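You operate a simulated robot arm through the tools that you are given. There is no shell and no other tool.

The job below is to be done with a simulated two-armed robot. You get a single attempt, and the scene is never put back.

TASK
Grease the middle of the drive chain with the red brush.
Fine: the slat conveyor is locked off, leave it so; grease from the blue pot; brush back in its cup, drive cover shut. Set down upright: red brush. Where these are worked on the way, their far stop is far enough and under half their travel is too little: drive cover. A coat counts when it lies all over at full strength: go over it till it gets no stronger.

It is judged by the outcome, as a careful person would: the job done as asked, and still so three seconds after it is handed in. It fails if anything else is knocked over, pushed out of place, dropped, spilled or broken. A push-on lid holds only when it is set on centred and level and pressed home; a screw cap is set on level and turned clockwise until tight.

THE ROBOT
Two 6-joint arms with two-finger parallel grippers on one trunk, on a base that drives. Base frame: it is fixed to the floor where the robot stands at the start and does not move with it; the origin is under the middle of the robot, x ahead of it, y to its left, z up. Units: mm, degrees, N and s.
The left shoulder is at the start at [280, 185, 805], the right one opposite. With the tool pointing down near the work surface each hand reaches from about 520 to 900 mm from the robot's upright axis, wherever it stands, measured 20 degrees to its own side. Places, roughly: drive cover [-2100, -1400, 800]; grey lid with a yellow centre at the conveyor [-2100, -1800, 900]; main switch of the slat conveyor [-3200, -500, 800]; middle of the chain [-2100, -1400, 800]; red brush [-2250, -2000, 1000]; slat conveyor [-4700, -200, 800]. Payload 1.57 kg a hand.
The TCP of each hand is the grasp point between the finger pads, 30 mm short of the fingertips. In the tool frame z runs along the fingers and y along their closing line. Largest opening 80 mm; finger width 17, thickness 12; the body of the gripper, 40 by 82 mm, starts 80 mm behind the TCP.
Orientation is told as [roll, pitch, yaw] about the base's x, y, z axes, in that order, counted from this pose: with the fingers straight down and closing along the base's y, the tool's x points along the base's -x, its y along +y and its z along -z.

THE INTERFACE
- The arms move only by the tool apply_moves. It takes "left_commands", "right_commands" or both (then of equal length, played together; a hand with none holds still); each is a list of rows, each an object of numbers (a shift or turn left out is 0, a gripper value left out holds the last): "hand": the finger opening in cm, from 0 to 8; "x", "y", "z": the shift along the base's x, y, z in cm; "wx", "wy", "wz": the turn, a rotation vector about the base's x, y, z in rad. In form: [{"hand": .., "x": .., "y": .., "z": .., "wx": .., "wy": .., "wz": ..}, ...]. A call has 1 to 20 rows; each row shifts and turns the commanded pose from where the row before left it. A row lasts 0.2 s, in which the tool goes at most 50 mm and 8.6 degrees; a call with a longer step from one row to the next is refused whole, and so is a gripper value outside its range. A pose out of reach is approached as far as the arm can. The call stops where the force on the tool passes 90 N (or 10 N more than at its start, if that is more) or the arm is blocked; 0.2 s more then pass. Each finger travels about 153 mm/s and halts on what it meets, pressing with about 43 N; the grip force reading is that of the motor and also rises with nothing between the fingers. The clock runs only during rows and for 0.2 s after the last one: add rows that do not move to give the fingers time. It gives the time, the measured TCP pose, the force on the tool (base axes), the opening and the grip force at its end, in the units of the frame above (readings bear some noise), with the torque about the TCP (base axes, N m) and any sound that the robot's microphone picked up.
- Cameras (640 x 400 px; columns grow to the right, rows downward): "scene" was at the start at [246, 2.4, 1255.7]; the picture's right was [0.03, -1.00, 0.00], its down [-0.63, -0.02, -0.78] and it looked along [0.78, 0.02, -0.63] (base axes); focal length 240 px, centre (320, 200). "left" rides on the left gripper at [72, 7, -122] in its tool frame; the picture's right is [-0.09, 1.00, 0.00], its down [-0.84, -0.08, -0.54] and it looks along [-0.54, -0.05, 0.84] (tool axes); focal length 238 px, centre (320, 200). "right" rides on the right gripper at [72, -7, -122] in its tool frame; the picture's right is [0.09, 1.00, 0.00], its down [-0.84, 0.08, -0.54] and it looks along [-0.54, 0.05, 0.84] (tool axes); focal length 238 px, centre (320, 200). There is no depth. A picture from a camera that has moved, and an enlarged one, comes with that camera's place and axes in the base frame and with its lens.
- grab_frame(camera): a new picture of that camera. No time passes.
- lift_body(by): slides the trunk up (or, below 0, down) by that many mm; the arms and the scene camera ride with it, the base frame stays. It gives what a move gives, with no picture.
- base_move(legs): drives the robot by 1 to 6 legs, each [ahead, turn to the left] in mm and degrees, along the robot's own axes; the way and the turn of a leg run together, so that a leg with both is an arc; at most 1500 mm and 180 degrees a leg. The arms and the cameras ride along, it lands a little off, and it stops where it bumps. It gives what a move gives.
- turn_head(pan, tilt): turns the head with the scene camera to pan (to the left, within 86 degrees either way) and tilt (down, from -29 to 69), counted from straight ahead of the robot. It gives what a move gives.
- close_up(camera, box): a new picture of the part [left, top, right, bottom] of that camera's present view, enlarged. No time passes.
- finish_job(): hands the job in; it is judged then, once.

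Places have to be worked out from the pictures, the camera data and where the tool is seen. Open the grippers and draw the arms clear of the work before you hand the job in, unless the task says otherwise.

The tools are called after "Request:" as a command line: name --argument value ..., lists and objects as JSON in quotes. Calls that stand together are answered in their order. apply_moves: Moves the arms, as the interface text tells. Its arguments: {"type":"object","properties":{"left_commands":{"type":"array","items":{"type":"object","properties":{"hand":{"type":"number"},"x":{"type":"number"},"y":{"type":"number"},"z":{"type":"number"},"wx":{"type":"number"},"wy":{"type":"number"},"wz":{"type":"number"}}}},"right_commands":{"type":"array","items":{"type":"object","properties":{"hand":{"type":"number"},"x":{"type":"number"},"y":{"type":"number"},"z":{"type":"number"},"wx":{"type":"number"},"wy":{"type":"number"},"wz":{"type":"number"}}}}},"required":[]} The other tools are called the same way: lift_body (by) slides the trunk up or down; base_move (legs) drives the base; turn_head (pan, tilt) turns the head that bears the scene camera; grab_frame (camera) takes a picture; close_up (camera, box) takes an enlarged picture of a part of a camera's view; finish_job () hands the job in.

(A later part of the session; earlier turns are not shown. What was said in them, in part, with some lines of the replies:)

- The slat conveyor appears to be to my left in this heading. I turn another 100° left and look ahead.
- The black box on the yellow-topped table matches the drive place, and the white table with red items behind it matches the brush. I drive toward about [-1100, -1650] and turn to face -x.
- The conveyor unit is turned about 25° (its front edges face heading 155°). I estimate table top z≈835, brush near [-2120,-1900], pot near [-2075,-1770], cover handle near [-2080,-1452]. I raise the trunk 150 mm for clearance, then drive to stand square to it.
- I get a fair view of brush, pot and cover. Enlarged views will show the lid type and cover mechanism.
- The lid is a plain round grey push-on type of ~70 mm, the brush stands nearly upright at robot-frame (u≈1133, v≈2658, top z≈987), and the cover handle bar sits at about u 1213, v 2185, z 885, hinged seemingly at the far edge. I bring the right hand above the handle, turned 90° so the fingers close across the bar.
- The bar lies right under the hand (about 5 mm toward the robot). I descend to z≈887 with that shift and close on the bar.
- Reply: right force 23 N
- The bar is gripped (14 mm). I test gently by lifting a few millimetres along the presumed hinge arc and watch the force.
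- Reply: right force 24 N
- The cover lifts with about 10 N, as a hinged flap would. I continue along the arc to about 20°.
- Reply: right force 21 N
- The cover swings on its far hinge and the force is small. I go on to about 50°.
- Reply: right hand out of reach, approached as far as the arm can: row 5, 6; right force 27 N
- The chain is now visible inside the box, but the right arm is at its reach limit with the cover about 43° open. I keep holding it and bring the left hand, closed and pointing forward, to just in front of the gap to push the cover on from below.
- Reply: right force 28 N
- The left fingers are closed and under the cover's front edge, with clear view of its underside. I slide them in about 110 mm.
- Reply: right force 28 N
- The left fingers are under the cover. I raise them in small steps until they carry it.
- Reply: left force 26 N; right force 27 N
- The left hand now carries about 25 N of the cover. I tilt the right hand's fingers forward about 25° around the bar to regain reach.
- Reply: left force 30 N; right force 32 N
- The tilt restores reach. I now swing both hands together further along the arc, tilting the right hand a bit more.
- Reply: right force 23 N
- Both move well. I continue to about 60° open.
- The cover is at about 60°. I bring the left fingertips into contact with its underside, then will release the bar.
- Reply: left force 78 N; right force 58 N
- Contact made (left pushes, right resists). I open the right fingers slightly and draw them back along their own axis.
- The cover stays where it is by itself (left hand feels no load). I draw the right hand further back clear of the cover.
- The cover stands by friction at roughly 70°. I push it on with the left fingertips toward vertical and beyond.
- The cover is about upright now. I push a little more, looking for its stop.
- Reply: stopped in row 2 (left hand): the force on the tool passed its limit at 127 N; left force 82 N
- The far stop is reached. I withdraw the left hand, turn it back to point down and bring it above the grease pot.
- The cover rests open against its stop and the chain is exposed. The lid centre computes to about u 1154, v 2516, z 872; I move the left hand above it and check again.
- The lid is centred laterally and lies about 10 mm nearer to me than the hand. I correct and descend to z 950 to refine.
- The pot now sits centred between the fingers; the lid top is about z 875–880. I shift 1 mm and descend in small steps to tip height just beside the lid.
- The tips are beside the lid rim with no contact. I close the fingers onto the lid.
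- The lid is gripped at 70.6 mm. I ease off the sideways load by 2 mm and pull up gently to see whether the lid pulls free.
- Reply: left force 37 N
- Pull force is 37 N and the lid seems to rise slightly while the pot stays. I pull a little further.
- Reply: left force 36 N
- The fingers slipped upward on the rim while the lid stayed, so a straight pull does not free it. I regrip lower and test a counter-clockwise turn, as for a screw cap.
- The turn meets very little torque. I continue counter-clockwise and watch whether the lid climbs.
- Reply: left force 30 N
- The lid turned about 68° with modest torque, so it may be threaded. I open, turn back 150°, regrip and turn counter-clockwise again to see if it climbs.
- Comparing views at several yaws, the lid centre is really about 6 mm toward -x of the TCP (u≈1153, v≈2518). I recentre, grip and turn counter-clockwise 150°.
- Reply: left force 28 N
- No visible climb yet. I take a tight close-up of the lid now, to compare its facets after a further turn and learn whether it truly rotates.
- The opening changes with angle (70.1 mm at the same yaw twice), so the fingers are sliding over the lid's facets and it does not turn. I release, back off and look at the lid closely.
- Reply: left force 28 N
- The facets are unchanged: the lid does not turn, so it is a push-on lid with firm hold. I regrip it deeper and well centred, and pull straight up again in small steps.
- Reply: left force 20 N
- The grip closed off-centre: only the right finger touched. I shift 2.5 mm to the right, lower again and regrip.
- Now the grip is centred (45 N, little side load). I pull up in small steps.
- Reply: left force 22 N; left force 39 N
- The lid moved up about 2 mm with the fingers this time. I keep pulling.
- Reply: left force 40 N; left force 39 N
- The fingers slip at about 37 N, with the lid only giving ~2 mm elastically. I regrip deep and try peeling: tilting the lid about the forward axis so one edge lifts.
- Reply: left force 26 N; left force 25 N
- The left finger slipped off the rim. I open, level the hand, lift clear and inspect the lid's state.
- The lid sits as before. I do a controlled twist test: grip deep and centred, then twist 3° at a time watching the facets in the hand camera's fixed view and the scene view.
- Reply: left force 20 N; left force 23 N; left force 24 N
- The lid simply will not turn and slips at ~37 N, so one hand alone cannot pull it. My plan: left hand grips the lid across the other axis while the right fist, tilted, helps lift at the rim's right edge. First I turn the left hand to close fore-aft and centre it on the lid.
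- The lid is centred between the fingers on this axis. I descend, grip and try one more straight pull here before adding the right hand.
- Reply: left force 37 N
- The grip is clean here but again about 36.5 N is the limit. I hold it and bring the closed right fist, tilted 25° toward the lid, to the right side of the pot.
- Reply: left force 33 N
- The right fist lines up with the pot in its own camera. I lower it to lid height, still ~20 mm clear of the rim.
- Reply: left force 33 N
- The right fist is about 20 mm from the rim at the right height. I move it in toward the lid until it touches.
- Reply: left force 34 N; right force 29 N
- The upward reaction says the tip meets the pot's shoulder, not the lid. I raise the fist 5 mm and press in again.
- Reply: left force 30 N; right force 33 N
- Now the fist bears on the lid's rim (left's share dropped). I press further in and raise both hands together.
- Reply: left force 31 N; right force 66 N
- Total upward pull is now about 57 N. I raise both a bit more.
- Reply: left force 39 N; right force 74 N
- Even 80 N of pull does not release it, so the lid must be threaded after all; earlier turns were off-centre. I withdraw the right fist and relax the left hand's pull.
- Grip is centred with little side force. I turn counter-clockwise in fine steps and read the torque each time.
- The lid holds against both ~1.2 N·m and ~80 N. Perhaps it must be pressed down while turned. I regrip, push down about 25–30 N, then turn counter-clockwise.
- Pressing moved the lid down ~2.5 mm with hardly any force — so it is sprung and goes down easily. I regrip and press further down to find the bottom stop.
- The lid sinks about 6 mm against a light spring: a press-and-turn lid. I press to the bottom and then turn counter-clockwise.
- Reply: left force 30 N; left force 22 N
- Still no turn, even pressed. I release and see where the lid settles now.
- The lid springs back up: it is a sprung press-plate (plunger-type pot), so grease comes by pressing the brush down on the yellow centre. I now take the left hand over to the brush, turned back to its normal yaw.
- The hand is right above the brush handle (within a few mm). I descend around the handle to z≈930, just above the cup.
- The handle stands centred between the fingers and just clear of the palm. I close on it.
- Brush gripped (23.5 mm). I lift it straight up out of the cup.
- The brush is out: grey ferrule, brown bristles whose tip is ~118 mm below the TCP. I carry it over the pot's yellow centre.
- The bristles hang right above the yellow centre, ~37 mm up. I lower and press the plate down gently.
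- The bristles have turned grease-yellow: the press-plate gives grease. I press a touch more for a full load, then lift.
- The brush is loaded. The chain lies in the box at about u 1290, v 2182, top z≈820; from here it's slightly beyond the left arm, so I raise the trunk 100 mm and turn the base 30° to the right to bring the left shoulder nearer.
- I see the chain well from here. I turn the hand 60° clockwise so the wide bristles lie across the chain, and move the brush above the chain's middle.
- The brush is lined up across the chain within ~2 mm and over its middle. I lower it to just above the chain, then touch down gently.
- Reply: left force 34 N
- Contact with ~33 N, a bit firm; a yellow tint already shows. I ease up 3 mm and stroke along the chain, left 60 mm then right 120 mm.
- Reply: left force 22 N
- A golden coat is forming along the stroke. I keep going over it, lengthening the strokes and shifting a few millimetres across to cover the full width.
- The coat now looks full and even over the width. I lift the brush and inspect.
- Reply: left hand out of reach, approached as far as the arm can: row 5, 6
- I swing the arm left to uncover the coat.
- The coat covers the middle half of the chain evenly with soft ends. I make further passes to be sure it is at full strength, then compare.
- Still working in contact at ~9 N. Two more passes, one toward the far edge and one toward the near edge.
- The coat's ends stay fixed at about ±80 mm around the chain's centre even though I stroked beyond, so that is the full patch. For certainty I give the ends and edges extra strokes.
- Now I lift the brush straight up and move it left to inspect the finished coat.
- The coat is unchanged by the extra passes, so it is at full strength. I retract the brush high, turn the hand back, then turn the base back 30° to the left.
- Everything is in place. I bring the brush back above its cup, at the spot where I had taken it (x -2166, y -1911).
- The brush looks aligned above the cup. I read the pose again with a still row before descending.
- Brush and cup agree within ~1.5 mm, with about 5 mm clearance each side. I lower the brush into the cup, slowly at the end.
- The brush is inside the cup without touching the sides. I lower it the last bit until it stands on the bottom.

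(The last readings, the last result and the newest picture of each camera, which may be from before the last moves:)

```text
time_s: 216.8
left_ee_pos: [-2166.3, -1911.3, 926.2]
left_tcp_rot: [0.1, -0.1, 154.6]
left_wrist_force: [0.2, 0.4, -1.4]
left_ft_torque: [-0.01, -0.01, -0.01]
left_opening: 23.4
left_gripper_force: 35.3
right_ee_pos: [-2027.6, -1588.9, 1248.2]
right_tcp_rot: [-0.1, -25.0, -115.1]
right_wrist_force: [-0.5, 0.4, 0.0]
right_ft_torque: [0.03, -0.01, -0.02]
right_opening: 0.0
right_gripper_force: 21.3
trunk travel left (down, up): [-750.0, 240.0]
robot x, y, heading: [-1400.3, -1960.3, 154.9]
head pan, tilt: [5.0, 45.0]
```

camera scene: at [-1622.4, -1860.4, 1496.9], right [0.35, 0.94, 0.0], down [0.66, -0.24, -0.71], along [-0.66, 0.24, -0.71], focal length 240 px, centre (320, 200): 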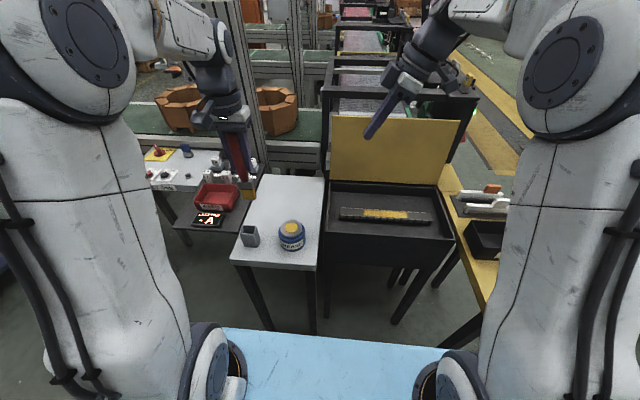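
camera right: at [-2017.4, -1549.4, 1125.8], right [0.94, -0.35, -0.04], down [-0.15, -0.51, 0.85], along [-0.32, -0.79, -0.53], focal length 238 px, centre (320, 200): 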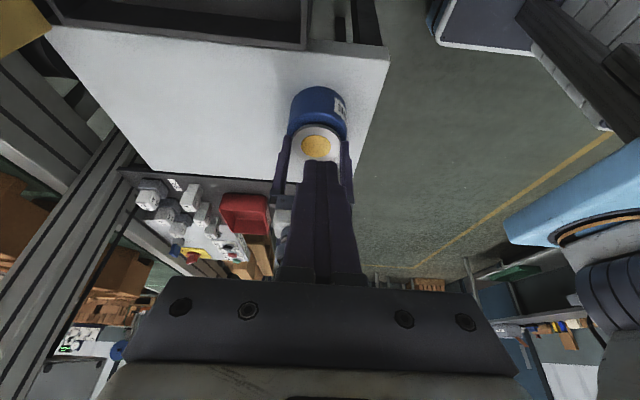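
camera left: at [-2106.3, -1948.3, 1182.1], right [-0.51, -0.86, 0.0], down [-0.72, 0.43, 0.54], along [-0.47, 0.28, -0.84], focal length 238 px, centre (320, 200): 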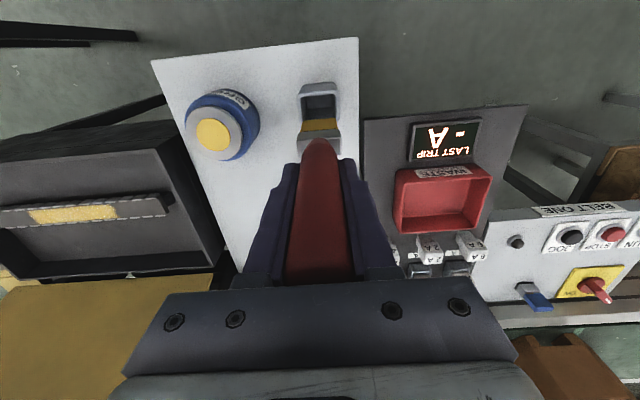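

No floor contact yet; I keep lowering by 2 mm at a time.

Request:
apply_moves --left_commands '[{"z": -0.2}]'

Request:
apply_moves --left_commands '[{"z": -0.2}]'

Request:
apply_moves --left_commands '[{"z": -0.2}]'

```text
time_s: 217.2
left_ee_pos: [-2166.3, -1912.4, 924.6]
left_tcp_rot: [0.0, -0.1, 154.6]
left_wrist_force: [1.2, -0.6, 7.7]
left_ft_torque: [-0.01, -0.21, 0.0]
left_opening: 23.5
left_gripper_force: 36.1
right_ee_pos: [-2027.0, -1589.5, 1248.9]
right_tcp_rot: [-0.1, -24.9, -115.2]
right_wrist_force: [-0.7, -0.3, 0.1]
right_ft_torque: [0.0, 0.0, 0.02]
right_opening: 0.3
right_gripper_force: 21.1
trunk travel left (down, up): [-750.0, 240.0]
robot x, y, heading: [-1404.0, -1961.5, 154.6]
head pan, tilt: [5.0, 45.0]
```

```text
time_s: 217.6
left_ee_pos: [-2166.2, -1911.6, 925.0]
left_tcp_rot: [0.3, -0.3, 154.6]
left_wrist_force: [4.4, -2.2, 29.3]
left_ft_torque: [-0.07, -0.62, 0.01]
left_opening: 23.7
left_gripper_force: 35.3
right_ee_pos: [-2027.0, -1589.2, 1249.4]
right_tcp_rot: [-0.2, -25.0, -115.1]
right_wrist_force: [0.5, 0.6, -1.4]
right_ft_torque: [-0.02, -0.03, 0.02]
right_opening: 0.0
right_gripper_force: 21.2
trunk travel left (down, up): [-750.0, 240.0]
robot x, y, heading: [-1402.4, -1958.7, 154.6]
head pan, tilt: [5.0, 45.0]
```

```text
time_s: 218.0
left_ee_pos: [-2167.6, -1909.7, 922.0]
left_tcp_rot: [0.2, -0.6, 154.6]
left_wrist_force: [-0.4, -0.3, 32.3]
left_ft_torque: [0.16, -0.04, 0.05]
left_opening: 23.9
left_gripper_force: 35.5
right_ee_pos: [-2025.8, -1589.1, 1248.2]
right_tcp_rot: [-0.2, -25.2, -115.1]
right_wrist_force: [0.4, -0.6, -0.2]
right_ft_torque: [0.03, 0.04, -0.03]
right_opening: 0.2
right_gripper_force: 21.1
trunk travel left (down, up): [-750.0, 240.0]
robot x, y, heading: [-1398.5, -1953.4, 154.7]
head pan, tilt: [5.0, 45.0]
```

The brush stands on the cup's floor. I ease the load by 4 mm and open the fingers gradually.

Request:
apply_moves --left_commands '[{"z": 0.3}, {"z": 0.1}, {}]'

Request:
apply_moves --left_commands '[{"hand": 2.8}, {"hand": 4}, {"hand": 6}, {"hand": 8}, {}, {}]'

Request:
close_up --camera "scene" --box '[190, 150, 310, 250]'

Request:
grab_frame --camera "left"

```text
time_s: 218.8
left_ee_pos: [-2164.3, -1910.4, 922.2]
left_tcp_rot: [0.0, 0.3, 154.5]
left_wrist_force: [-0.7, 0.4, 0.4]
left_ft_torque: [0.03, 0.05, 0.0]
left_opening: 23.4
left_gripper_force: 36.0
right_ee_pos: [-2027.2, -1588.6, 1247.8]
right_tcp_rot: [-0.1, -25.0, -115.0]
right_wrist_force: [-0.1, -0.6, 0.9]
right_ft_torque: [-0.02, -0.03, 0.0]
right_opening: 0.0
right_gripper_force: 21.3
trunk travel left (down, up): [-750.0, 240.0]
robot x, y, heading: [-1402.8, -1956.9, 154.6]
head pan, tilt: [5.0, 45.0]
```

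```text
time_s: 220.2
left_ee_pos: [-2166.2, -1912.3, 923.6]
left_tcp_rot: [0.1, -0.1, 154.6]
left_wrist_force: [-0.8, 1.0, -0.9]
left_ft_torque: [0.0, 0.03, 0.0]
left_opening: 79.8
left_gripper_force: 0.0
right_ee_pos: [-2028.1, -1588.9, 1247.8]
right_tcp_rot: [-0.1, -25.0, -115.1]
right_wrist_force: [-0.2, 0.0, 0.6]
right_ft_torque: [0.05, -0.01, -0.02]
right_opening: 0.0
right_gripper_force: 21.3
trunk travel left (down, up): [-750.0, 240.0]
robot x, y, heading: [-1402.0, -1959.2, 154.9]
head pan, tilt: [5.0, 45.0]
```

```text
4.00 times, centred on (250, 200) of scene
camera zoom: at [-1622.4, -1860.4, 1496.9], right [0.35, 0.94, 0.0], down [0.66, -0.24, -0.71], along [-0.66, 0.24, -0.71], focal length 959 px, centre (600, 200)
```

zoom: 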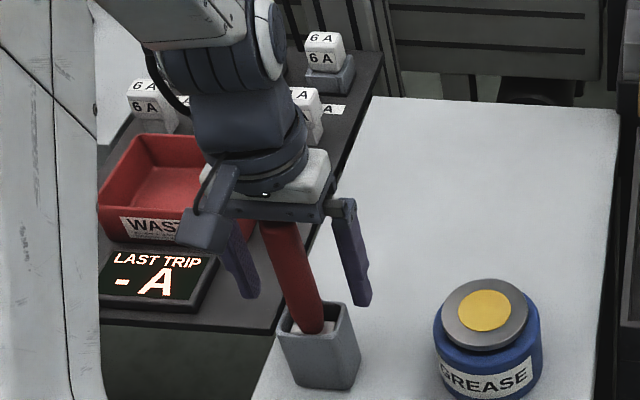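

```text
taken
camera left: at [-2104.5, -1948.6, 1045.5], right [-0.51, -0.86, 0.0], down [-0.72, 0.43, 0.54], along [-0.47, 0.28, -0.84], focal length 238 px, centre (320, 200)
```

left: 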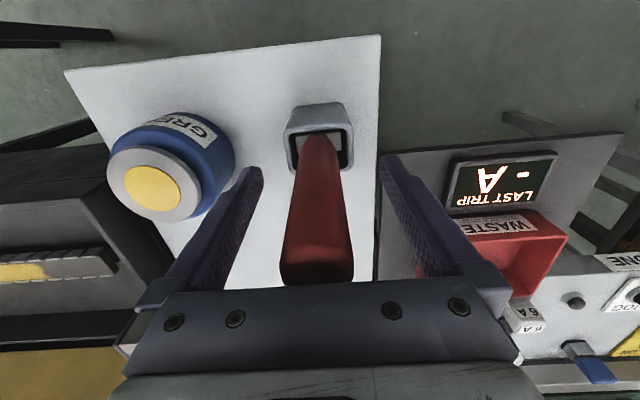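

The brush stands upright in its cup. I raise the left hand straight up, clear of the handle.

Request:
apply_moves --left_commands '[{"z": 1.5}, {"z": 3.0}, {"z": 3.5}, {"z": 3.5}, {"z": 3.5}, {"z": 3.5}, {}]'

Request:
close_up --camera "scene" --box '[190, 150, 310, 250]'

Request:
grab_frame --camera "scene"

```text
time_s: 221.8
left_ee_pos: [-2167.4, -1911.1, 1108.1]
left_tcp_rot: [0.1, -0.1, 154.6]
left_wrist_force: [0.5, -0.1, 0.0]
left_ft_torque: [0.06, -0.02, 0.01]
left_opening: 79.8
left_gripper_force: 0.0
right_ee_pos: [-2027.1, -1589.1, 1246.8]
right_tcp_rot: [0.0, -25.0, -115.1]
right_wrist_force: [0.3, 0.2, -0.3]
right_ft_torque: [0.0, 0.02, -0.02]
right_opening: 0.0
right_gripper_force: 20.8
trunk travel left (down, up): [-750.0, 240.0]
robot x, y, heading: [-1397.2, -1955.9, 154.6]
head pan, tilt: [5.0, 45.0]
```

```text
4.00 times, centred on (250, 200) of scene
camera zoom: at [-1622.2, -1860.4, 1496.9], right [0.35, 0.94, 0.0], down [0.66, -0.24, -0.71], along [-0.66, 0.24, -0.71], focal length 959 px, centre (600, 200)
```

zoom: 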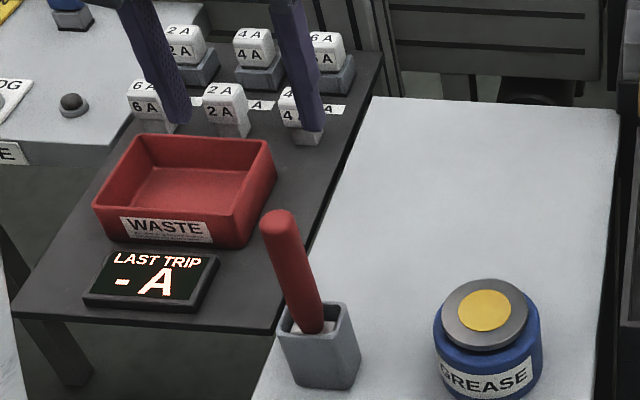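

```text
taken
camera scene: at [-1622.2, -1860.4, 1496.9], right [0.35, 0.94, 0.0], down [0.66, -0.24, -0.71], along [-0.66, 0.24, -0.71], focal length 240 px, centre (320, 200)
```

scene: 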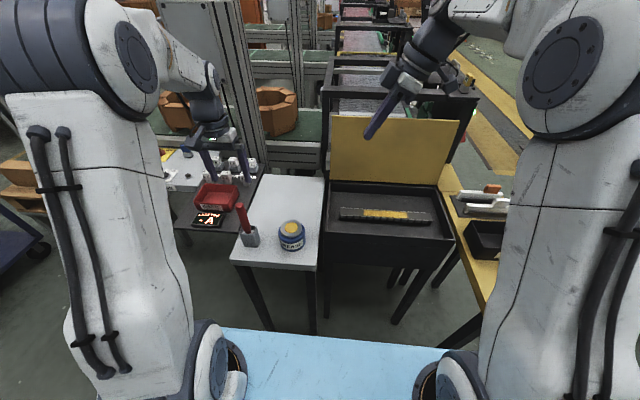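

The brush and pot are fine. Now I close the cover: I raise the trunk 150 mm, straighten the right hand, open it and tilt it 45° forward so one finger can hook behind the cover's top edge (about u 1469, z 1117).

Request:
lift_body --by 150

Request:
apply_moves --right_commands '[{"hand": 8, "x": 0.4, "y": 2.7, "wx": 0.131, "wy": -0.0622}, {"x": 0.4, "y": 2.7, "wx": 0.131, "wy": -0.0622}, {"x": 0.4, "y": 2.7, "wx": 0.131, "wy": -0.0622}, {"x": -2.0, "y": 2.0, "z": -1.0, "wx": 0.0562, "wy": 0.1183}, {"x": -2.0, "y": 2.0, "z": -1.0, "wx": 0.0562, "wy": 0.1183}, {"x": -2.7, "y": 1.3, "z": -1.0, "wx": 0.0562, "wy": 0.1183}, {"x": -2.7, "y": 1.3, "z": -1.0, "wx": 0.0562, "wy": 0.1183}, {"x": -2.7, "y": 1.3, "z": -1.0, "wx": 0.0562, "wy": 0.1183}, {"x": -2.7, "y": 1.3, "z": -1.0, "wx": 0.0562, "wy": 0.1183}, {}]'

Request:
turn_head --pan -5 --tilt 40

Request:
grab_frame --camera "scene"

Request:
grab_frame --camera "right"

```text
time_s: 223.5
left_ee_pos: [-2166.2, -1911.5, 1257.4]
left_tcp_rot: [0.1, -0.1, 154.6]
left_wrist_force: [0.6, -0.2, 0.4]
left_ft_torque: [-0.02, 0.02, 0.02]
left_opening: 80.0
left_gripper_force: 0.1
right_ee_pos: [-2027.2, -1589.7, 1398.1]
right_tcp_rot: [-0.1, -25.0, -115.1]
right_wrist_force: [0.0, 0.1, -0.6]
right_ft_torque: [0.0, -0.02, 0.01]
right_opening: 0.0
right_gripper_force: 21.6
trunk travel left (down, up): [-900.0, 90.0]
robot x, y, heading: [-1401.5, -1953.1, 154.8]
head pan, tilt: [5.0, 45.0]
```

```text
time_s: 225.7
left_ee_pos: [-2165.9, -1911.6, 1258.5]
left_tcp_rot: [0.1, -0.1, 154.6]
left_wrist_force: [-1.0, 0.9, 0.2]
left_ft_torque: [0.01, 0.01, 0.0]
left_opening: 80.0
left_gripper_force: 0.1
right_ee_pos: [-2163.1, -1416.4, 1336.9]
right_tcp_rot: [-45.1, 0.2, -115.2]
right_wrist_force: [-0.1, -0.5, -0.4]
right_ft_torque: [-0.02, 0.04, -0.01]
right_opening: 80.3
right_gripper_force: 0.0
trunk travel left (down, up): [-900.0, 90.0]
robot x, y, heading: [-1400.8, -1957.7, 154.7]
head pan, tilt: [5.0, 45.0]
```

```text
time_s: 226.4
left_ee_pos: [-2166.1, -1911.4, 1259.2]
left_tcp_rot: [0.1, -0.1, 154.6]
left_wrist_force: [-0.2, -1.1, 0.6]
left_ft_torque: [0.01, 0.01, -0.02]
left_opening: 80.2
left_gripper_force: 0.1
right_ee_pos: [-2163.8, -1416.9, 1338.1]
right_tcp_rot: [-45.0, 0.2, -115.1]
right_wrist_force: [0.2, 0.4, 0.5]
right_ft_torque: [0.01, 0.03, 0.01]
right_opening: 79.9
right_gripper_force: 0.0
trunk travel left (down, up): [-900.0, 90.0]
robot x, y, heading: [-1399.5, -1952.9, 154.6]
head pan, tilt: [-5.0, 40.0]
```

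```text
taken
camera scene: at [-1619.6, -1845.7, 1654.2], right [0.5, 0.86, 0.0], down [0.56, -0.32, -0.77], along [-0.66, 0.39, -0.64], focal length 240 px, centre (320, 200)
```

scene: 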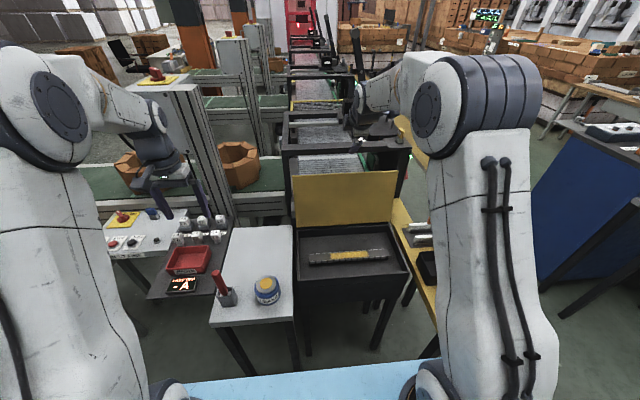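

```text
taken
camera right: at [-2059.0, -1387.7, 1428.9], right [0.68, -0.21, -0.7], down [0.04, -0.94, 0.33], along [-0.74, -0.25, -0.63], focal length 238 px, centre (320, 200)
```

right: 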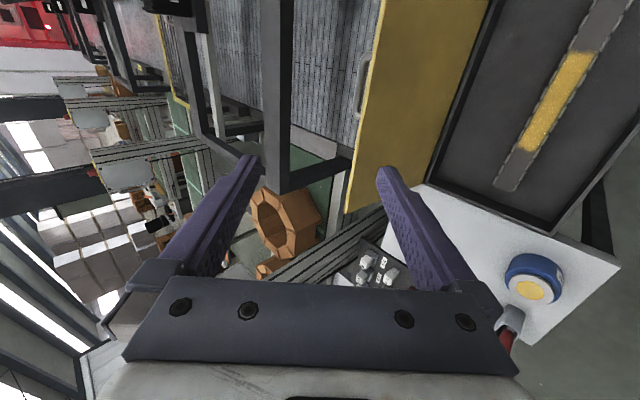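

I see the cover's upper edge ahead. I move the right hand over it, left of the handle (v≈2290), still above the edge.

Request:
apply_moves --right_commands '[{"x": -2.67, "y": -0.546, "z": -2.9}, {"x": -2.67, "y": -0.546, "z": -2.9}, {"x": -2.67, "y": -0.546, "z": -2.9}, {"x": -2.67, "y": -0.546, "z": -2.9}, {"x": -2.67, "y": -0.546, "z": -2.9}, {}]'

Request:
grab_frame --camera "right"

Request:
close_up --camera "scene" --box '[240, 90, 440, 215]'

```text
time_s: 227.8
left_ee_pos: [-2165.8, -1911.4, 1259.0]
left_tcp_rot: [0.1, -0.1, 154.7]
left_wrist_force: [-0.1, -0.2, -0.3]
left_ft_torque: [-0.04, 0.0, 0.0]
left_opening: 80.0
left_gripper_force: 0.0
right_ee_pos: [-2297.8, -1442.8, 1192.9]
right_tcp_rot: [-45.0, 0.1, -115.1]
right_wrist_force: [-1.1, -0.4, 0.8]
right_ft_torque: [-0.02, 0.01, -0.02]
right_opening: 80.1
right_gripper_force: 0.1
trunk travel left (down, up): [-900.0, 90.0]
robot x, y, heading: [-1401.2, -1956.7, 154.8]
head pan, tilt: [-5.0, 40.0]
```

```text
taken
camera right: at [-2193.0, -1414.0, 1283.0], right [0.68, -0.21, -0.7], down [0.04, -0.94, 0.33], along [-0.73, -0.25, -0.63], focal length 238 px, centre (320, 200)
```

right: 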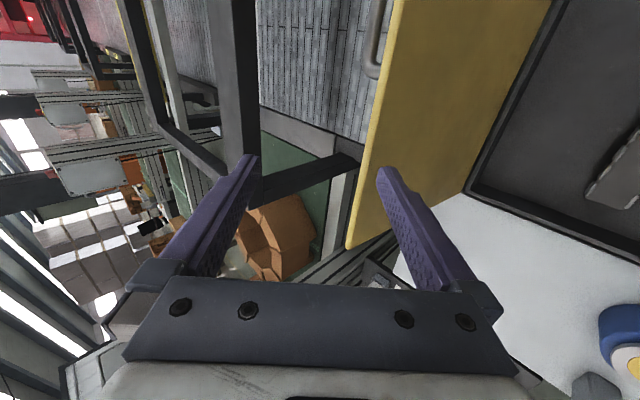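

```text
3.20 times, centred on (340, 152) of scene
camera zoom: at [-1619.9, -1845.6, 1654.1], right [0.5, 0.86, 0.0], down [0.56, -0.32, -0.77], along [-0.66, 0.39, -0.64], focal length 767 px, centre (256, 352)
```

zoom: 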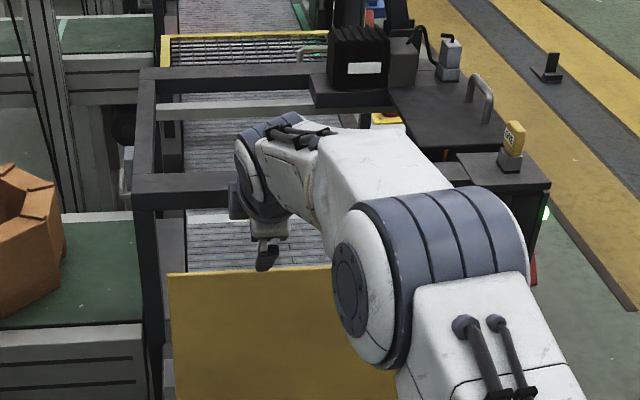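

The cover's top edge lies between the two fingers as planned. I descend about 100 mm to put the far finger behind it.

Request:
apply_moves --right_commands '[{"z": -2.5}, {"z": -2.5}, {"z": -2.5}, {"z": -2.4}, {}]'

Request:
grab_frame --camera "right"

```text
time_s: 229.1
left_ee_pos: [-2167.1, -1911.4, 1257.7]
left_tcp_rot: [0.1, -0.1, 154.5]
left_wrist_force: [-0.6, -0.6, 0.7]
left_ft_torque: [0.03, -0.02, 0.0]
left_opening: 79.9
left_gripper_force: 0.0
right_ee_pos: [-2297.5, -1444.0, 1094.5]
right_tcp_rot: [-45.0, 0.1, -115.2]
right_wrist_force: [0.2, 0.0, 0.4]
right_ft_torque: [0.02, 0.0, -0.01]
right_opening: 80.0
right_gripper_force: 0.1
trunk travel left (down, up): [-900.0, 90.0]
robot x, y, heading: [-1402.9, -1953.3, 154.5]
head pan, tilt: [-5.0, 40.0]
```

```text
taken
camera right: at [-2192.5, -1414.4, 1184.8], right [0.68, -0.21, -0.7], down [0.04, -0.94, 0.33], along [-0.74, -0.25, -0.63], focal length 238 px, centre (320, 200)
```

right: 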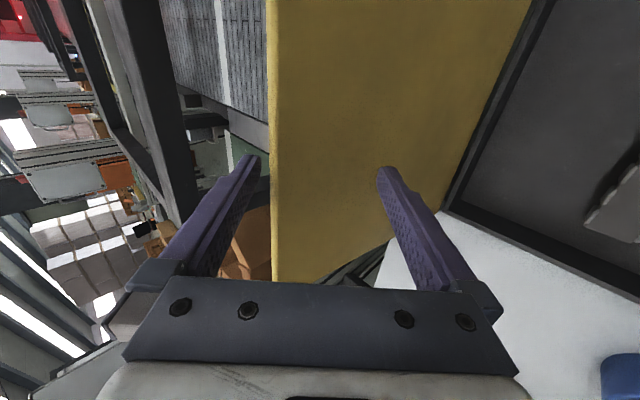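

The far finger sits just behind the cover's edge. I pull the cover gently toward me.

Request:
apply_moves --right_commands '[{"x": 0.903, "y": -0.429}, {"x": 0.903, "y": -0.429}, {"x": 0.903, "y": -0.429}, {"x": 0.903, "y": -0.429}, {"x": 0.903, "y": -0.429}, {"x": 0.903, "y": -0.429}, {}]'

Request:
grab_frame --camera "right"

```text
time_s: 230.7
left_ee_pos: [-2166.9, -1911.5, 1258.0]
left_tcp_rot: [0.1, -0.1, 154.6]
left_wrist_force: [0.4, 0.3, 0.1]
left_ft_torque: [0.01, 0.02, 0.03]
left_opening: 80.0
left_gripper_force: 0.1
right_ee_pos: [-2242.4, -1471.1, 1091.7]
right_tcp_rot: [-44.9, 0.2, -115.1]
right_wrist_force: [-0.2, 0.5, 1.6]
right_ft_torque: [0.02, 0.04, -0.04]
right_opening: 80.2
right_gripper_force: 0.1
trunk travel left (down, up): [-900.0, 90.0]
robot x, y, heading: [-1401.3, -1959.3, 154.6]
head pan, tilt: [-5.0, 40.0]
```

```text
taken
camera right: at [-2138.3, -1441.0, 1184.3], right [0.68, -0.21, -0.7], down [0.04, -0.94, 0.33], along [-0.73, -0.25, -0.63], focal length 238 px, centre (320, 200)
```

right: 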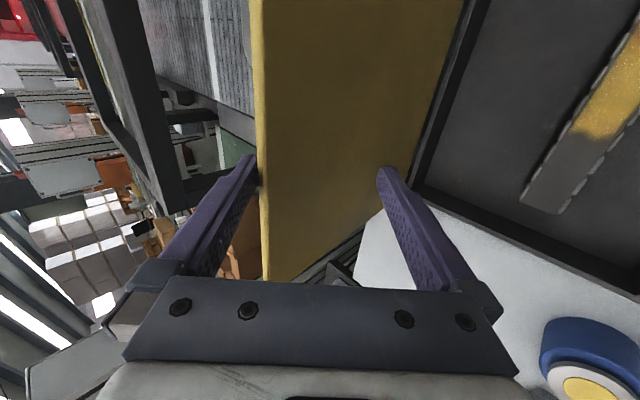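

The cover follows with almost no force, held between the two fingers. I continue pulling along its arc to about 62°.

Request:
apply_moves --right_commands '[{"x": 1.138, "y": -0.54, "z": -0.2}, {"x": 1.138, "y": -0.54, "z": -0.2}, {"x": 1.138, "y": -0.54, "z": -0.3}, {"x": 1.138, "y": -0.54, "z": -0.4}, {"x": 1.138, "y": -0.54, "z": -0.4}, {"x": 1.138, "y": -0.54, "z": -0.5}, {"x": 1.138, "y": -0.54, "z": -0.5}, {}]'

Request:
grab_frame --camera "right"

Request:
grab_frame --camera "scene"

```text
time_s: 232.4
left_ee_pos: [-2165.4, -1911.5, 1258.2]
left_tcp_rot: [0.1, 0.0, 154.6]
left_wrist_force: [-0.3, 0.6, -0.5]
left_ft_torque: [0.04, -0.01, 0.02]
left_opening: 80.1
left_gripper_force: 0.1
right_ee_pos: [-2161.5, -1507.7, 1069.3]
right_tcp_rot: [-45.0, 0.0, -115.1]
right_wrist_force: [0.1, 0.2, 0.3]
right_ft_torque: [-0.01, 0.01, -0.01]
right_opening: 80.0
right_gripper_force: 0.1
trunk travel left (down, up): [-900.0, 90.0]
robot x, y, heading: [-1399.5, -1958.7, 154.7]
head pan, tilt: [-5.0, 40.0]
```

```text
taken
camera right: at [-2058.6, -1478.9, 1159.3], right [0.68, -0.21, -0.7], down [0.04, -0.94, 0.33], along [-0.73, -0.25, -0.63], focal length 238 px, centre (320, 200)
```

right: 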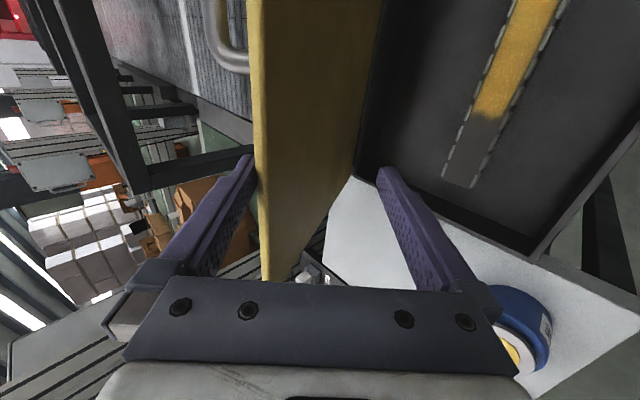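

```text
taken
camera scene: at [-1619.5, -1845.7, 1654.2], right [0.5, 0.86, 0.0], down [0.56, -0.32, -0.77], along [-0.66, 0.39, -0.64], focal length 240 px, centre (320, 200)
```

scene: 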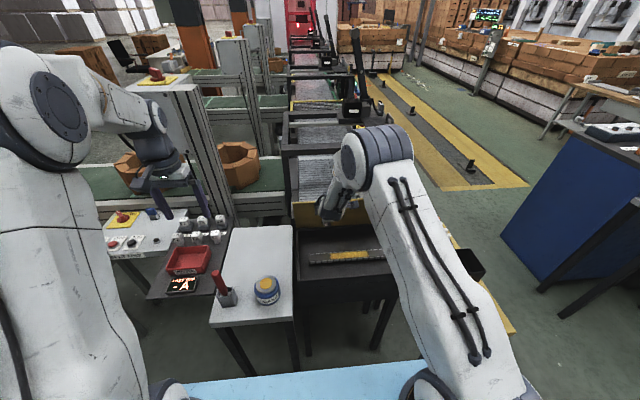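

The cover rests at about 66° by its own friction. I back the right hand off, then bring it above the handle bar with a 25° tilt and 40 mm opening to regrip it as I did when opening.

Request:
apply_moves --right_commands '[{"x": 1.49, "y": -0.708, "z": 1.65}, {"x": 1.49, "y": -0.708, "z": 1.65}, {"x": 1.49, "y": -0.708, "z": 1.65}, {"hand": 4, "x": 1.488, "y": 3.13, "z": 2.7, "wx": -0.0499, "wy": -0.1051}, {"x": 1.488, "y": 3.13, "z": 2.7, "wx": -0.0499, "wy": -0.1051}, {"x": 1.488, "y": 3.13, "z": 2.7, "wx": -0.0499, "wy": -0.1051}, {"x": -2.3, "y": 1.094, "z": -0.5}, {"x": -2.3, "y": 1.094, "z": -0.5}, {"x": -2.3, "y": 1.094, "z": -0.5}, {"x": -2.3, "y": 1.094, "z": -0.5}, {}]'

Request:
grab_frame --camera "right"

Request:
grab_frame --camera "scene"

```text
time_s: 234.8
left_ee_pos: [-2167.8, -1912.2, 1258.2]
left_tcp_rot: [0.2, -0.1, 154.6]
left_wrist_force: [-0.7, -0.3, -0.8]
left_ft_torque: [-0.02, 0.01, 0.02]
left_opening: 79.7
left_gripper_force: 0.0
right_ee_pos: [-2170.9, -1400.3, 1165.2]
right_tcp_rot: [-28.8, 2.2, -116.2]
right_wrist_force: [-0.4, -0.7, -0.2]
right_ft_torque: [0.01, 0.0, 0.0]
right_opening: 39.9
right_gripper_force: 0.0
right hand out of reach, approached as far as the arm can: row 5
trunk travel left (down, up): [-900.0, 90.0]
robot x, y, heading: [-1398.8, -1958.4, 154.8]
head pan, tilt: [-5.0, 40.0]
```

```text
taken
camera right: at [-2093.7, -1363.5, 1277.6], right [0.83, -0.29, -0.48], down [-0.08, -0.91, 0.41], along [-0.55, -0.3, -0.78], focal length 238 px, centre (320, 200)
```

right: 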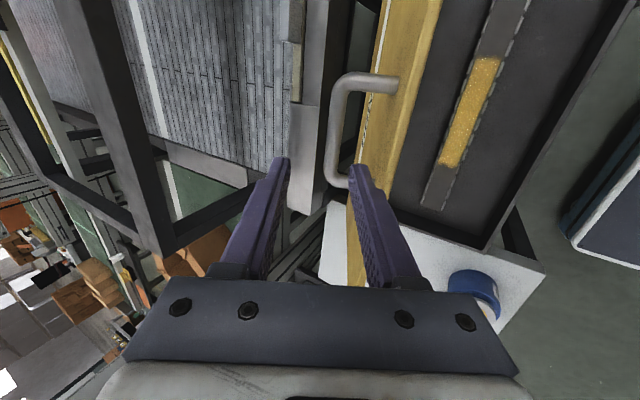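

```text
taken
camera scene: at [-1619.8, -1845.6, 1654.1], right [0.5, 0.86, 0.0], down [0.56, -0.32, -0.77], along [-0.66, 0.39, -0.64], focal length 240 px, centre (320, 200)
```

scene: 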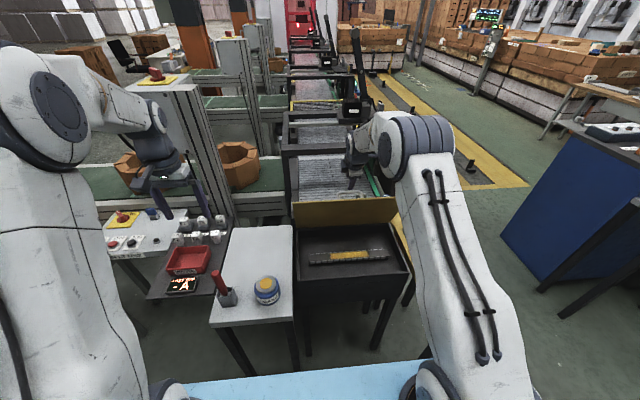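

The bar is ahead of the fingers, about 11 mm toward the near finger's side. I correct sideways and advance halfway along the finger axis.

Request:
apply_moves --right_commands '[{"x": 0.95, "y": -0.45, "z": -0.58}, {"x": -0.98, "y": 0.465, "z": -1.97}, {"x": -0.98, "y": 0.465, "z": -1.97}, {}]'

Request:
grab_frame --camera "right"

```text
time_s: 235.8
left_ee_pos: [-2167.3, -1910.9, 1258.0]
left_tcp_rot: [0.1, 0.0, 154.6]
left_wrist_force: [0.6, -0.3, 0.6]
left_ft_torque: [-0.04, -0.01, -0.01]
left_opening: 80.0
left_gripper_force: 0.1
right_ee_pos: [-2182.0, -1396.2, 1118.9]
right_tcp_rot: [-28.8, 2.1, -116.3]
right_wrist_force: [0.0, -0.1, 0.2]
right_ft_torque: [0.02, -0.02, 0.0]
right_opening: 40.1
right_gripper_force: 0.0
trunk travel left (down, up): [-900.0, 90.0]
robot x, y, heading: [-1405.0, -1955.5, 154.7]
head pan, tilt: [-5.0, 40.0]
```

```text
taken
camera right: at [-2103.5, -1359.3, 1231.8], right [0.83, -0.29, -0.48], down [-0.08, -0.91, 0.41], along [-0.55, -0.3, -0.78], focal length 238 px, centre (320, 200)
```

right: 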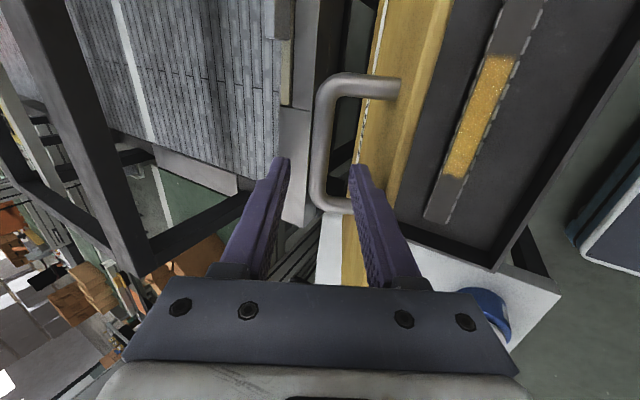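

The bar is now centred between the fingers. I advance the remaining ~40 mm.

Request:
apply_moves --right_commands '[{"x": -0.87, "y": 0.414, "z": -1.75}, {"x": -0.87, "y": 0.414, "z": -1.75}, {}]'

Request:
grab_frame --camera "right"

```text
time_s: 236.7
left_ee_pos: [-2166.6, -1911.4, 1258.8]
left_tcp_rot: [0.0, -0.1, 154.6]
left_wrist_force: [0.0, -0.5, 0.3]
left_ft_torque: [0.01, 0.01, -0.03]
left_opening: 80.1
left_gripper_force: 0.1
right_ee_pos: [-2199.3, -1385.8, 1084.7]
right_tcp_rot: [-28.8, 2.0, -116.3]
right_wrist_force: [0.2, -0.4, 0.1]
right_ft_torque: [0.04, -0.03, 0.04]
right_opening: 40.0
right_gripper_force: 0.1
trunk travel left (down, up): [-900.0, 90.0]
robot x, y, heading: [-1400.0, -1955.3, 154.3]
head pan, tilt: [-5.0, 40.0]
```

```text
taken
camera right: at [-2121.0, -1350.3, 1196.3], right [0.83, -0.29, -0.48], down [-0.08, -0.91, 0.41], along [-0.55, -0.3, -0.78], focal length 238 px, centre (320, 200)
```

right: 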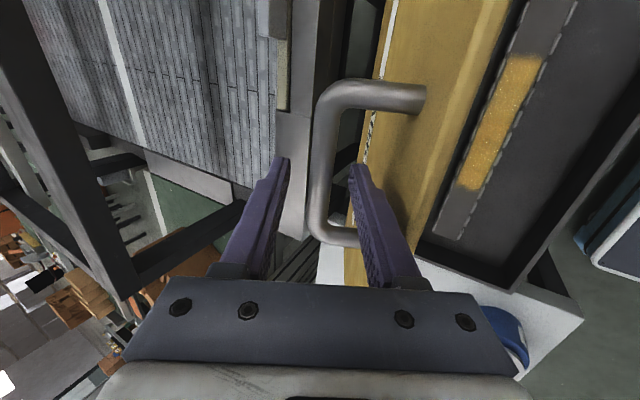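

The bar lies between the pads at about the same depth as when I gripped it before. I close on it.

Request:
apply_moves --right_commands '[{"hand": 2.5}, {"hand": 1.5}, {"hand": 0}, {}, {}]'

Request:
grab_frame --camera "right"

```text
time_s: 237.8
left_ee_pos: [-2165.7, -1910.9, 1258.5]
left_tcp_rot: [0.2, -0.2, 154.6]
left_wrist_force: [0.3, 0.6, 0.4]
left_ft_torque: [0.0, -0.04, 0.03]
left_opening: 80.2
left_gripper_force: 0.1
right_ee_pos: [-2199.0, -1387.6, 1083.9]
right_tcp_rot: [-28.7, 2.0, -116.3]
right_wrist_force: [1.6, -1.3, -1.4]
right_ft_torque: [-0.33, 0.12, -0.41]
right_opening: 13.7
right_gripper_force: 29.9
trunk travel left (down, up): [-900.0, 90.0]
robot x, y, heading: [-1402.0, -1957.5, 154.6]
head pan, tilt: [-5.0, 40.0]
```

```text
taken
camera right: at [-2120.7, -1350.5, 1196.2], right [0.83, -0.29, -0.48], down [-0.08, -0.91, 0.41], along [-0.55, -0.3, -0.78], focal length 238 px, centre (320, 200)
```

right: 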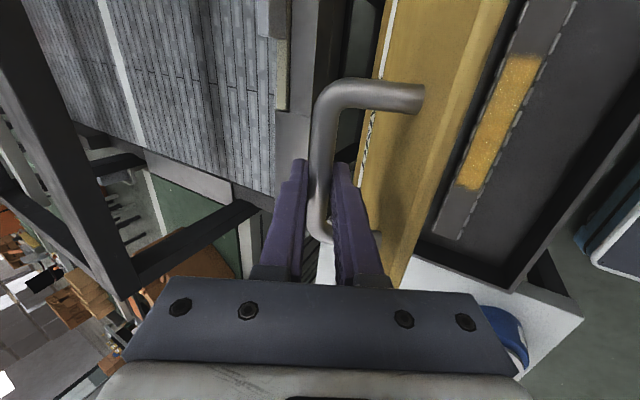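

Bar gripped. I lower the cover back along its arc, first half, easing the tilt as I go.

Request:
apply_moves --right_commands '[{"x": 1.825, "y": -0.866, "z": -0.78, "wx": -0.0165, "wy": -0.0348}, {"x": 1.834, "y": -0.871, "z": -0.77, "wx": -0.0165, "wy": -0.0348}, {"x": 1.761, "y": -0.836, "z": -0.96, "wx": -0.0165, "wy": -0.0348}, {"x": 1.68, "y": -0.798, "z": -1.12, "wx": -0.0165, "wy": -0.0348}, {"x": 1.59, "y": -0.755, "z": -1.27, "wx": -0.0165, "wy": -0.0348}, {"x": 1.481, "y": -0.703, "z": -1.43, "wx": -0.0165, "wy": -0.0348}, {}]'

Request:
grab_frame --camera "right"

```text
time_s: 239.4
left_ee_pos: [-2166.0, -1910.9, 1259.0]
left_tcp_rot: [0.1, 0.0, 154.5]
left_wrist_force: [0.0, -0.2, -0.9]
left_ft_torque: [0.0, -0.01, -0.01]
left_opening: 79.9
left_gripper_force: 0.0
right_ee_pos: [-2095.1, -1436.1, 1019.9]
right_tcp_rot: [-15.4, 2.2, -115.9]
right_wrist_force: [1.1, 2.9, -2.2]
right_ft_torque: [-0.15, 0.13, -0.34]
right_opening: 13.4
right_gripper_force: 29.4
trunk travel left (down, up): [-900.0, 90.0]
robot x, y, heading: [-1402.2, -1959.2, 154.3]
head pan, tilt: [-5.0, 40.0]
```

```text
taken
camera right: at [-2043.4, -1386.8, 1142.1], right [0.91, -0.33, -0.26], down [-0.18, -0.87, 0.47], along [-0.38, -0.38, -0.84], focal length 238 px, centre (320, 200)
```

right: 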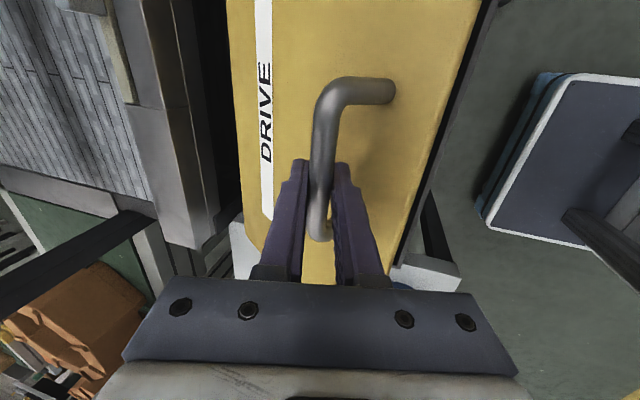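

The cover comes down smoothly with small forces (~35° now). I continue the arc down to nearly closed.

Request:
apply_moves --right_commands '[{"x": 1.364, "y": -0.648, "z": -1.56, "wx": -0.0165, "wy": -0.0348}, {"x": 1.238, "y": -0.588, "z": -1.69, "wx": -0.0165, "wy": -0.0348}, {"x": 1.093, "y": -0.519, "z": -1.8, "wx": -0.0165, "wy": -0.0348}, {"x": 0.948, "y": -0.45, "z": -1.9, "wx": -0.0165, "wy": -0.0348}, {"x": 0.804, "y": -0.382, "z": -1.98, "wx": -0.0165, "wy": -0.0348}, {}]'

Request:
grab_frame --camera "right"

Request:
close_up --camera "scene" --box '[260, 180, 440, 310]'

```text
time_s: 240.8
left_ee_pos: [-2166.5, -1910.8, 1258.2]
left_tcp_rot: [0.1, -0.1, 154.6]
left_wrist_force: [-0.1, -0.3, 0.9]
left_ft_torque: [0.0, 0.0, 0.0]
left_opening: 79.8
left_gripper_force: 0.1
right_ee_pos: [-2044.0, -1461.0, 930.7]
right_tcp_rot: [-4.5, 2.2, -115.4]
right_wrist_force: [0.1, 6.9, -3.5]
right_ft_torque: [0.15, -0.05, -0.07]
right_opening: 13.5
right_gripper_force: 30.0
trunk travel left (down, up): [-900.0, 90.0]
robot x, y, heading: [-1404.0, -1955.6, 154.8]
head pan, tilt: [-5.0, 40.0]
```

```text
taken
camera right: at [-2011.0, -1402.8, 1055.3], right [0.94, -0.34, -0.07], down [-0.26, -0.83, 0.5], along [-0.23, -0.45, -0.86], focal length 238 px, centre (320, 200)
```

right: 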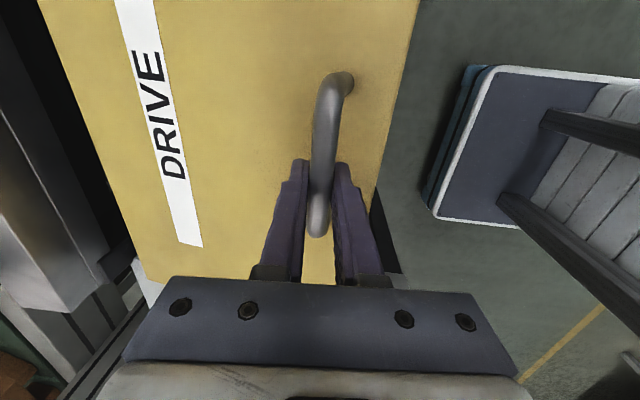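

```text
3.08 times, centred on (350, 245) of scene
camera zoom: at [-1619.7, -1845.1, 1654.0], right [0.5, 0.86, 0.0], down [0.56, -0.32, -0.77], along [-0.66, 0.39, -0.64], focal length 738 px, centre (228, 62)
```

zoom: 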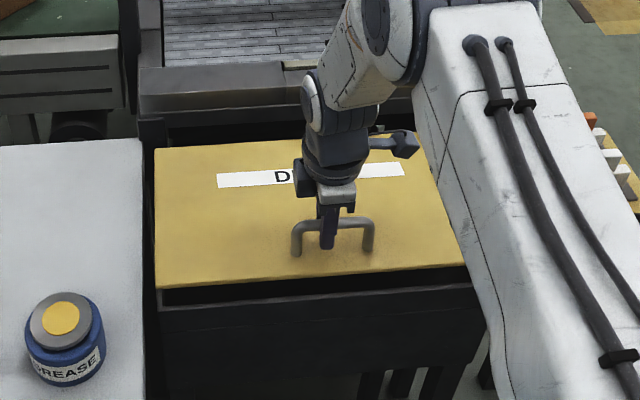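

About 10° left. I lower the last part slowly until it seats.

Request:
apply_moves --right_commands '[{"x": 0.632, "y": -0.3, "z": -1.5, "wx": -0.0165, "wy": -0.0348}, {"x": 0.4, "y": -0.19, "z": -1.2, "wx": -0.0165, "wy": -0.0348}, {"x": 0.15, "y": -0.07, "z": -0.7}, {}]'

Request:
apply_moves --right_commands '[{"x": 0.05, "y": -0.02, "z": -0.4}, {"z": -0.3}]'

Request:
close_up --camera "scene" --box '[260, 180, 440, 310]'

```text
time_s: 241.8
left_ee_pos: [-2167.2, -1910.8, 1257.3]
left_tcp_rot: [0.1, 0.0, 154.6]
left_wrist_force: [-0.3, 0.4, 0.0]
left_ft_torque: [-0.01, -0.03, 0.01]
left_opening: 79.7
left_gripper_force: 0.0
right_ee_pos: [-2034.0, -1465.4, 898.2]
right_tcp_rot: [-0.5, 2.0, -115.2]
right_wrist_force: [-16.8, 17.3, -5.5]
right_ft_torque: [0.14, 0.09, -0.02]
right_opening: 14.0
right_gripper_force: 30.0
trunk travel left (down, up): [-900.0, 90.0]
robot x, y, heading: [-1401.9, -1959.3, 154.7]
head pan, tilt: [-5.0, 40.0]
```

```text
time_s: 242.4
left_ee_pos: [-2166.6, -1912.1, 1258.0]
left_tcp_rot: [0.1, -0.1, 154.7]
left_wrist_force: [1.0, 0.0, -0.1]
left_ft_torque: [-0.03, -0.03, -0.01]
left_opening: 79.8
left_gripper_force: 0.0
right_ee_pos: [-2033.8, -1466.0, 894.6]
right_tcp_rot: [-0.7, 2.2, -115.2]
right_wrist_force: [-12.3, 9.6, 23.9]
right_ft_torque: [0.08, 0.05, -0.07]
right_opening: 13.9
right_gripper_force: 30.2
trunk travel left (down, up): [-900.0, 90.0]
robot x, y, heading: [-1402.2, -1957.3, 154.5]
head pan, tilt: [-5.0, 40.0]
```

```text
3.08 times, centred on (350, 245) of scene
camera zoom: at [-1619.0, -1845.9, 1654.6], right [0.5, 0.86, 0.0], down [0.56, -0.32, -0.77], along [-0.66, 0.39, -0.64], focal length 738 px, centre (228, 62)
```

zoom: 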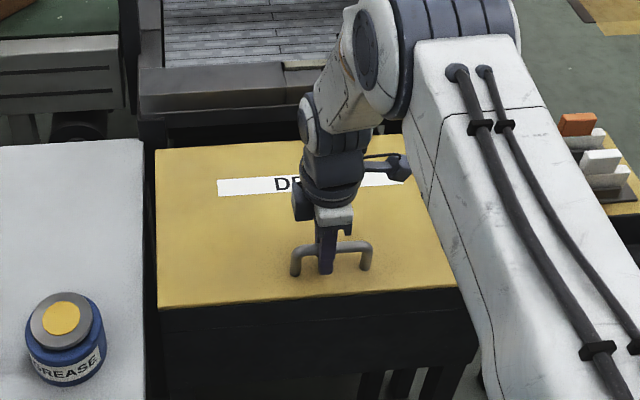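

The cover is down on its seat (24 N push back). I open the fingers and withdraw straight up.

Request:
apply_moves --right_commands '[{"hand": 5}, {}, {"z": 1.5}, {"z": 3.0}, {"z": 3.5}, {"z": 3.5}, {"z": 3.5}, {}]'

Request:
close_up --camera "scene" --box '[260, 180, 440, 310]'

Request:
grab_frame --camera "right"

```text
time_s: 244.2
left_ee_pos: [-2167.2, -1910.2, 1258.6]
left_tcp_rot: [0.1, -0.1, 154.7]
left_wrist_force: [1.1, -0.3, 0.2]
left_ft_torque: [0.02, 0.01, -0.03]
left_opening: 79.9
left_gripper_force: 0.0
right_ee_pos: [-2029.7, -1467.2, 1039.7]
right_tcp_rot: [-0.1, 2.2, -115.2]
right_wrist_force: [0.0, 0.2, 0.7]
right_ft_torque: [0.03, 0.0, 0.02]
right_opening: 49.8
right_gripper_force: 0.0
trunk travel left (down, up): [-900.0, 90.0]
robot x, y, heading: [-1401.7, -1959.7, 154.8]
head pan, tilt: [-5.0, 40.0]
```

```text
3.08 times, centred on (350, 245) of scene
camera zoom: at [-1619.3, -1845.7, 1654.2], right [0.5, 0.86, 0.0], down [0.56, -0.32, -0.77], along [-0.66, 0.39, -0.64], focal length 738 px, centre (228, 62)
```

zoom: 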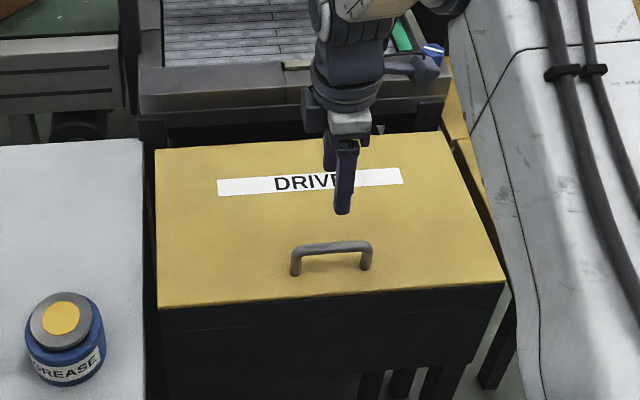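

```text
taken
camera right: at [-2006.8, -1404.1, 1164.9], right [0.94, -0.34, 0.0], down [-0.29, -0.81, 0.51], along [-0.17, -0.48, -0.86], focal length 238 px, centre (320, 200)
```

right: 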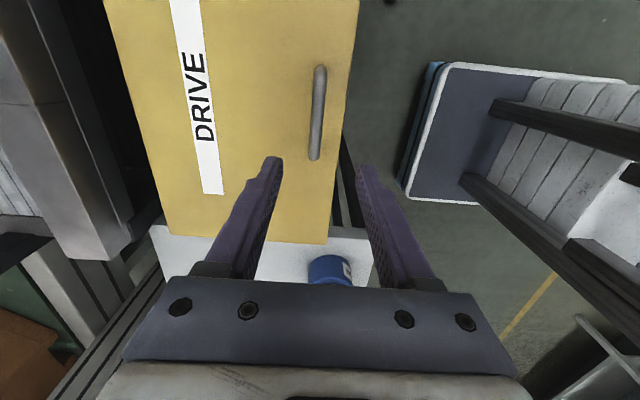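

The cover is shut. I draw both arms up and back, then reverse the base a little and take final pictures.

Request:
apply_moves --right_commands '[{"z": 4.0, "hand": 8}, {"z": 4.0}, {"z": 4.0}, {"x": 3.6, "y": -1.7}, {"x": 3.6, "y": -1.7}, {"x": 3.6, "y": -1.7}, {}]' --left_commands '[{"x": 3.6, "y": -1.7}, {"x": 3.6, "y": -1.7}, {"x": 3.6, "y": -1.7}, {"x": 3.6, "y": -1.7}, {}, {}, {}]'

Request:
base_move --legs '[[-300, 0]]'

Request:
grab_frame --camera "scene"

Request:
close_up --camera "scene" --box '[200, 150, 440, 300]'

```text
time_s: 245.8
left_ee_pos: [-2021.0, -1979.1, 1258.4]
left_tcp_rot: [0.0, 0.0, 154.7]
left_wrist_force: [0.6, -0.4, 1.4]
left_ft_torque: [0.0, 0.0, -0.04]
left_opening: 80.0
left_gripper_force: 0.0
right_ee_pos: [-1921.1, -1519.2, 1158.6]
right_tcp_rot: [-0.1, 2.2, -115.2]
right_wrist_force: [-0.7, -0.2, 1.6]
right_ft_torque: [0.0, 0.02, 0.0]
right_opening: 79.9
right_gripper_force: 0.2
trunk travel left (down, up): [-900.0, 90.0]
robot x, y, heading: [-1399.2, -1959.5, 154.9]
head pan, tilt: [-5.0, 40.0]
```

```text
time_s: 247.9
left_ee_pos: [-1749.6, -2108.9, 1258.5]
left_tcp_rot: [0.2, -0.1, 154.8]
left_wrist_force: [-0.4, -0.9, -0.7]
left_ft_torque: [-0.01, -0.01, 0.02]
left_opening: 80.2
left_gripper_force: 0.1
right_ee_pos: [-1651.0, -1648.7, 1159.3]
right_tcp_rot: [-0.2, 2.2, -115.1]
right_wrist_force: [-0.3, -0.4, 0.5]
right_ft_torque: [0.0, 0.01, -0.03]
right_opening: 80.1
right_gripper_force: 0.2
trunk travel left (down, up): [-900.0, 90.0]
robot x, y, heading: [-1132.5, -2084.7, 155.0]
head pan, tilt: [-5.0, 40.0]
```

```text
taken
camera scene: at [-1347.8, -1974.5, 1654.2], right [0.5, 0.87, 0.0], down [0.56, -0.32, -0.77], along [-0.66, 0.38, -0.64], focal length 240 px, centre (320, 200)
```

scene: 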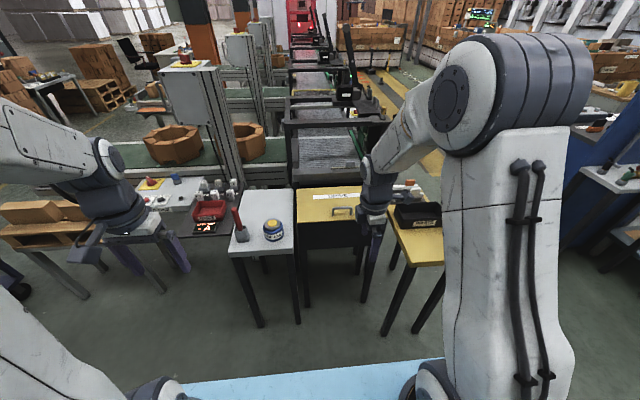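

```text
2.67 times, centred on (320, 225) of scene
camera zoom: at [-1347.8, -1974.5, 1654.2], right [0.5, 0.87, 0.0], down [0.56, -0.32, -0.77], along [-0.66, 0.38, -0.64], focal length 640 px, centre (320, 133)
```

zoom: 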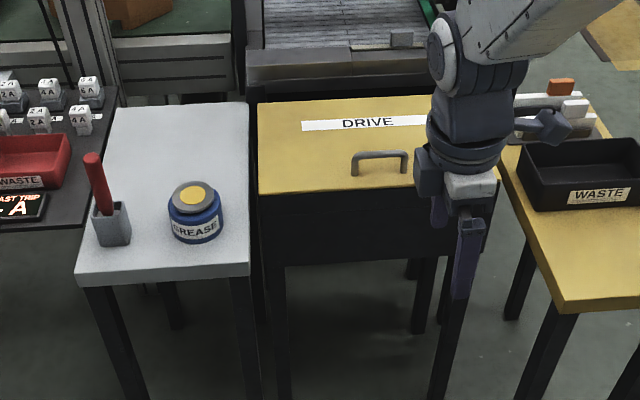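

The chain's middle is coated, the brush stands upright in its cup, the pot is as it was, and the drive cover is shut. The conveyor's switch was never touched, and both arms are clear with their grippers open. I hand the job in.

Request:
finish_job

```text
The job is handed in.
```

I greased the middle of the drive chain with the red brush, using grease from the blue pot, and handed the job in.

- **Coat:** It covers about 160 mm centred on the chain. Extra passes over the middle, ends and edges made it no stronger.
- **Brush:** It stands upright in its cup.
- **Grease pot:** Before I understood how it worked, I pulled (about 80 N at most), twisted and pressed on its lid. It turned out to be a sprung press-plate, so I loaded the brush by pressing it on the yellow centre. The plate springs back up, and the lid and pot look as they did at the start.
- **Drive cover:** I opened it to its far stop, which took a push of about 127 N at the end. I then lowered it by its handle until it seated.
- **Slat conveyor:** I did not touch it or its main switch.

Both grippers are open and the arms are drawn back clear of the work.
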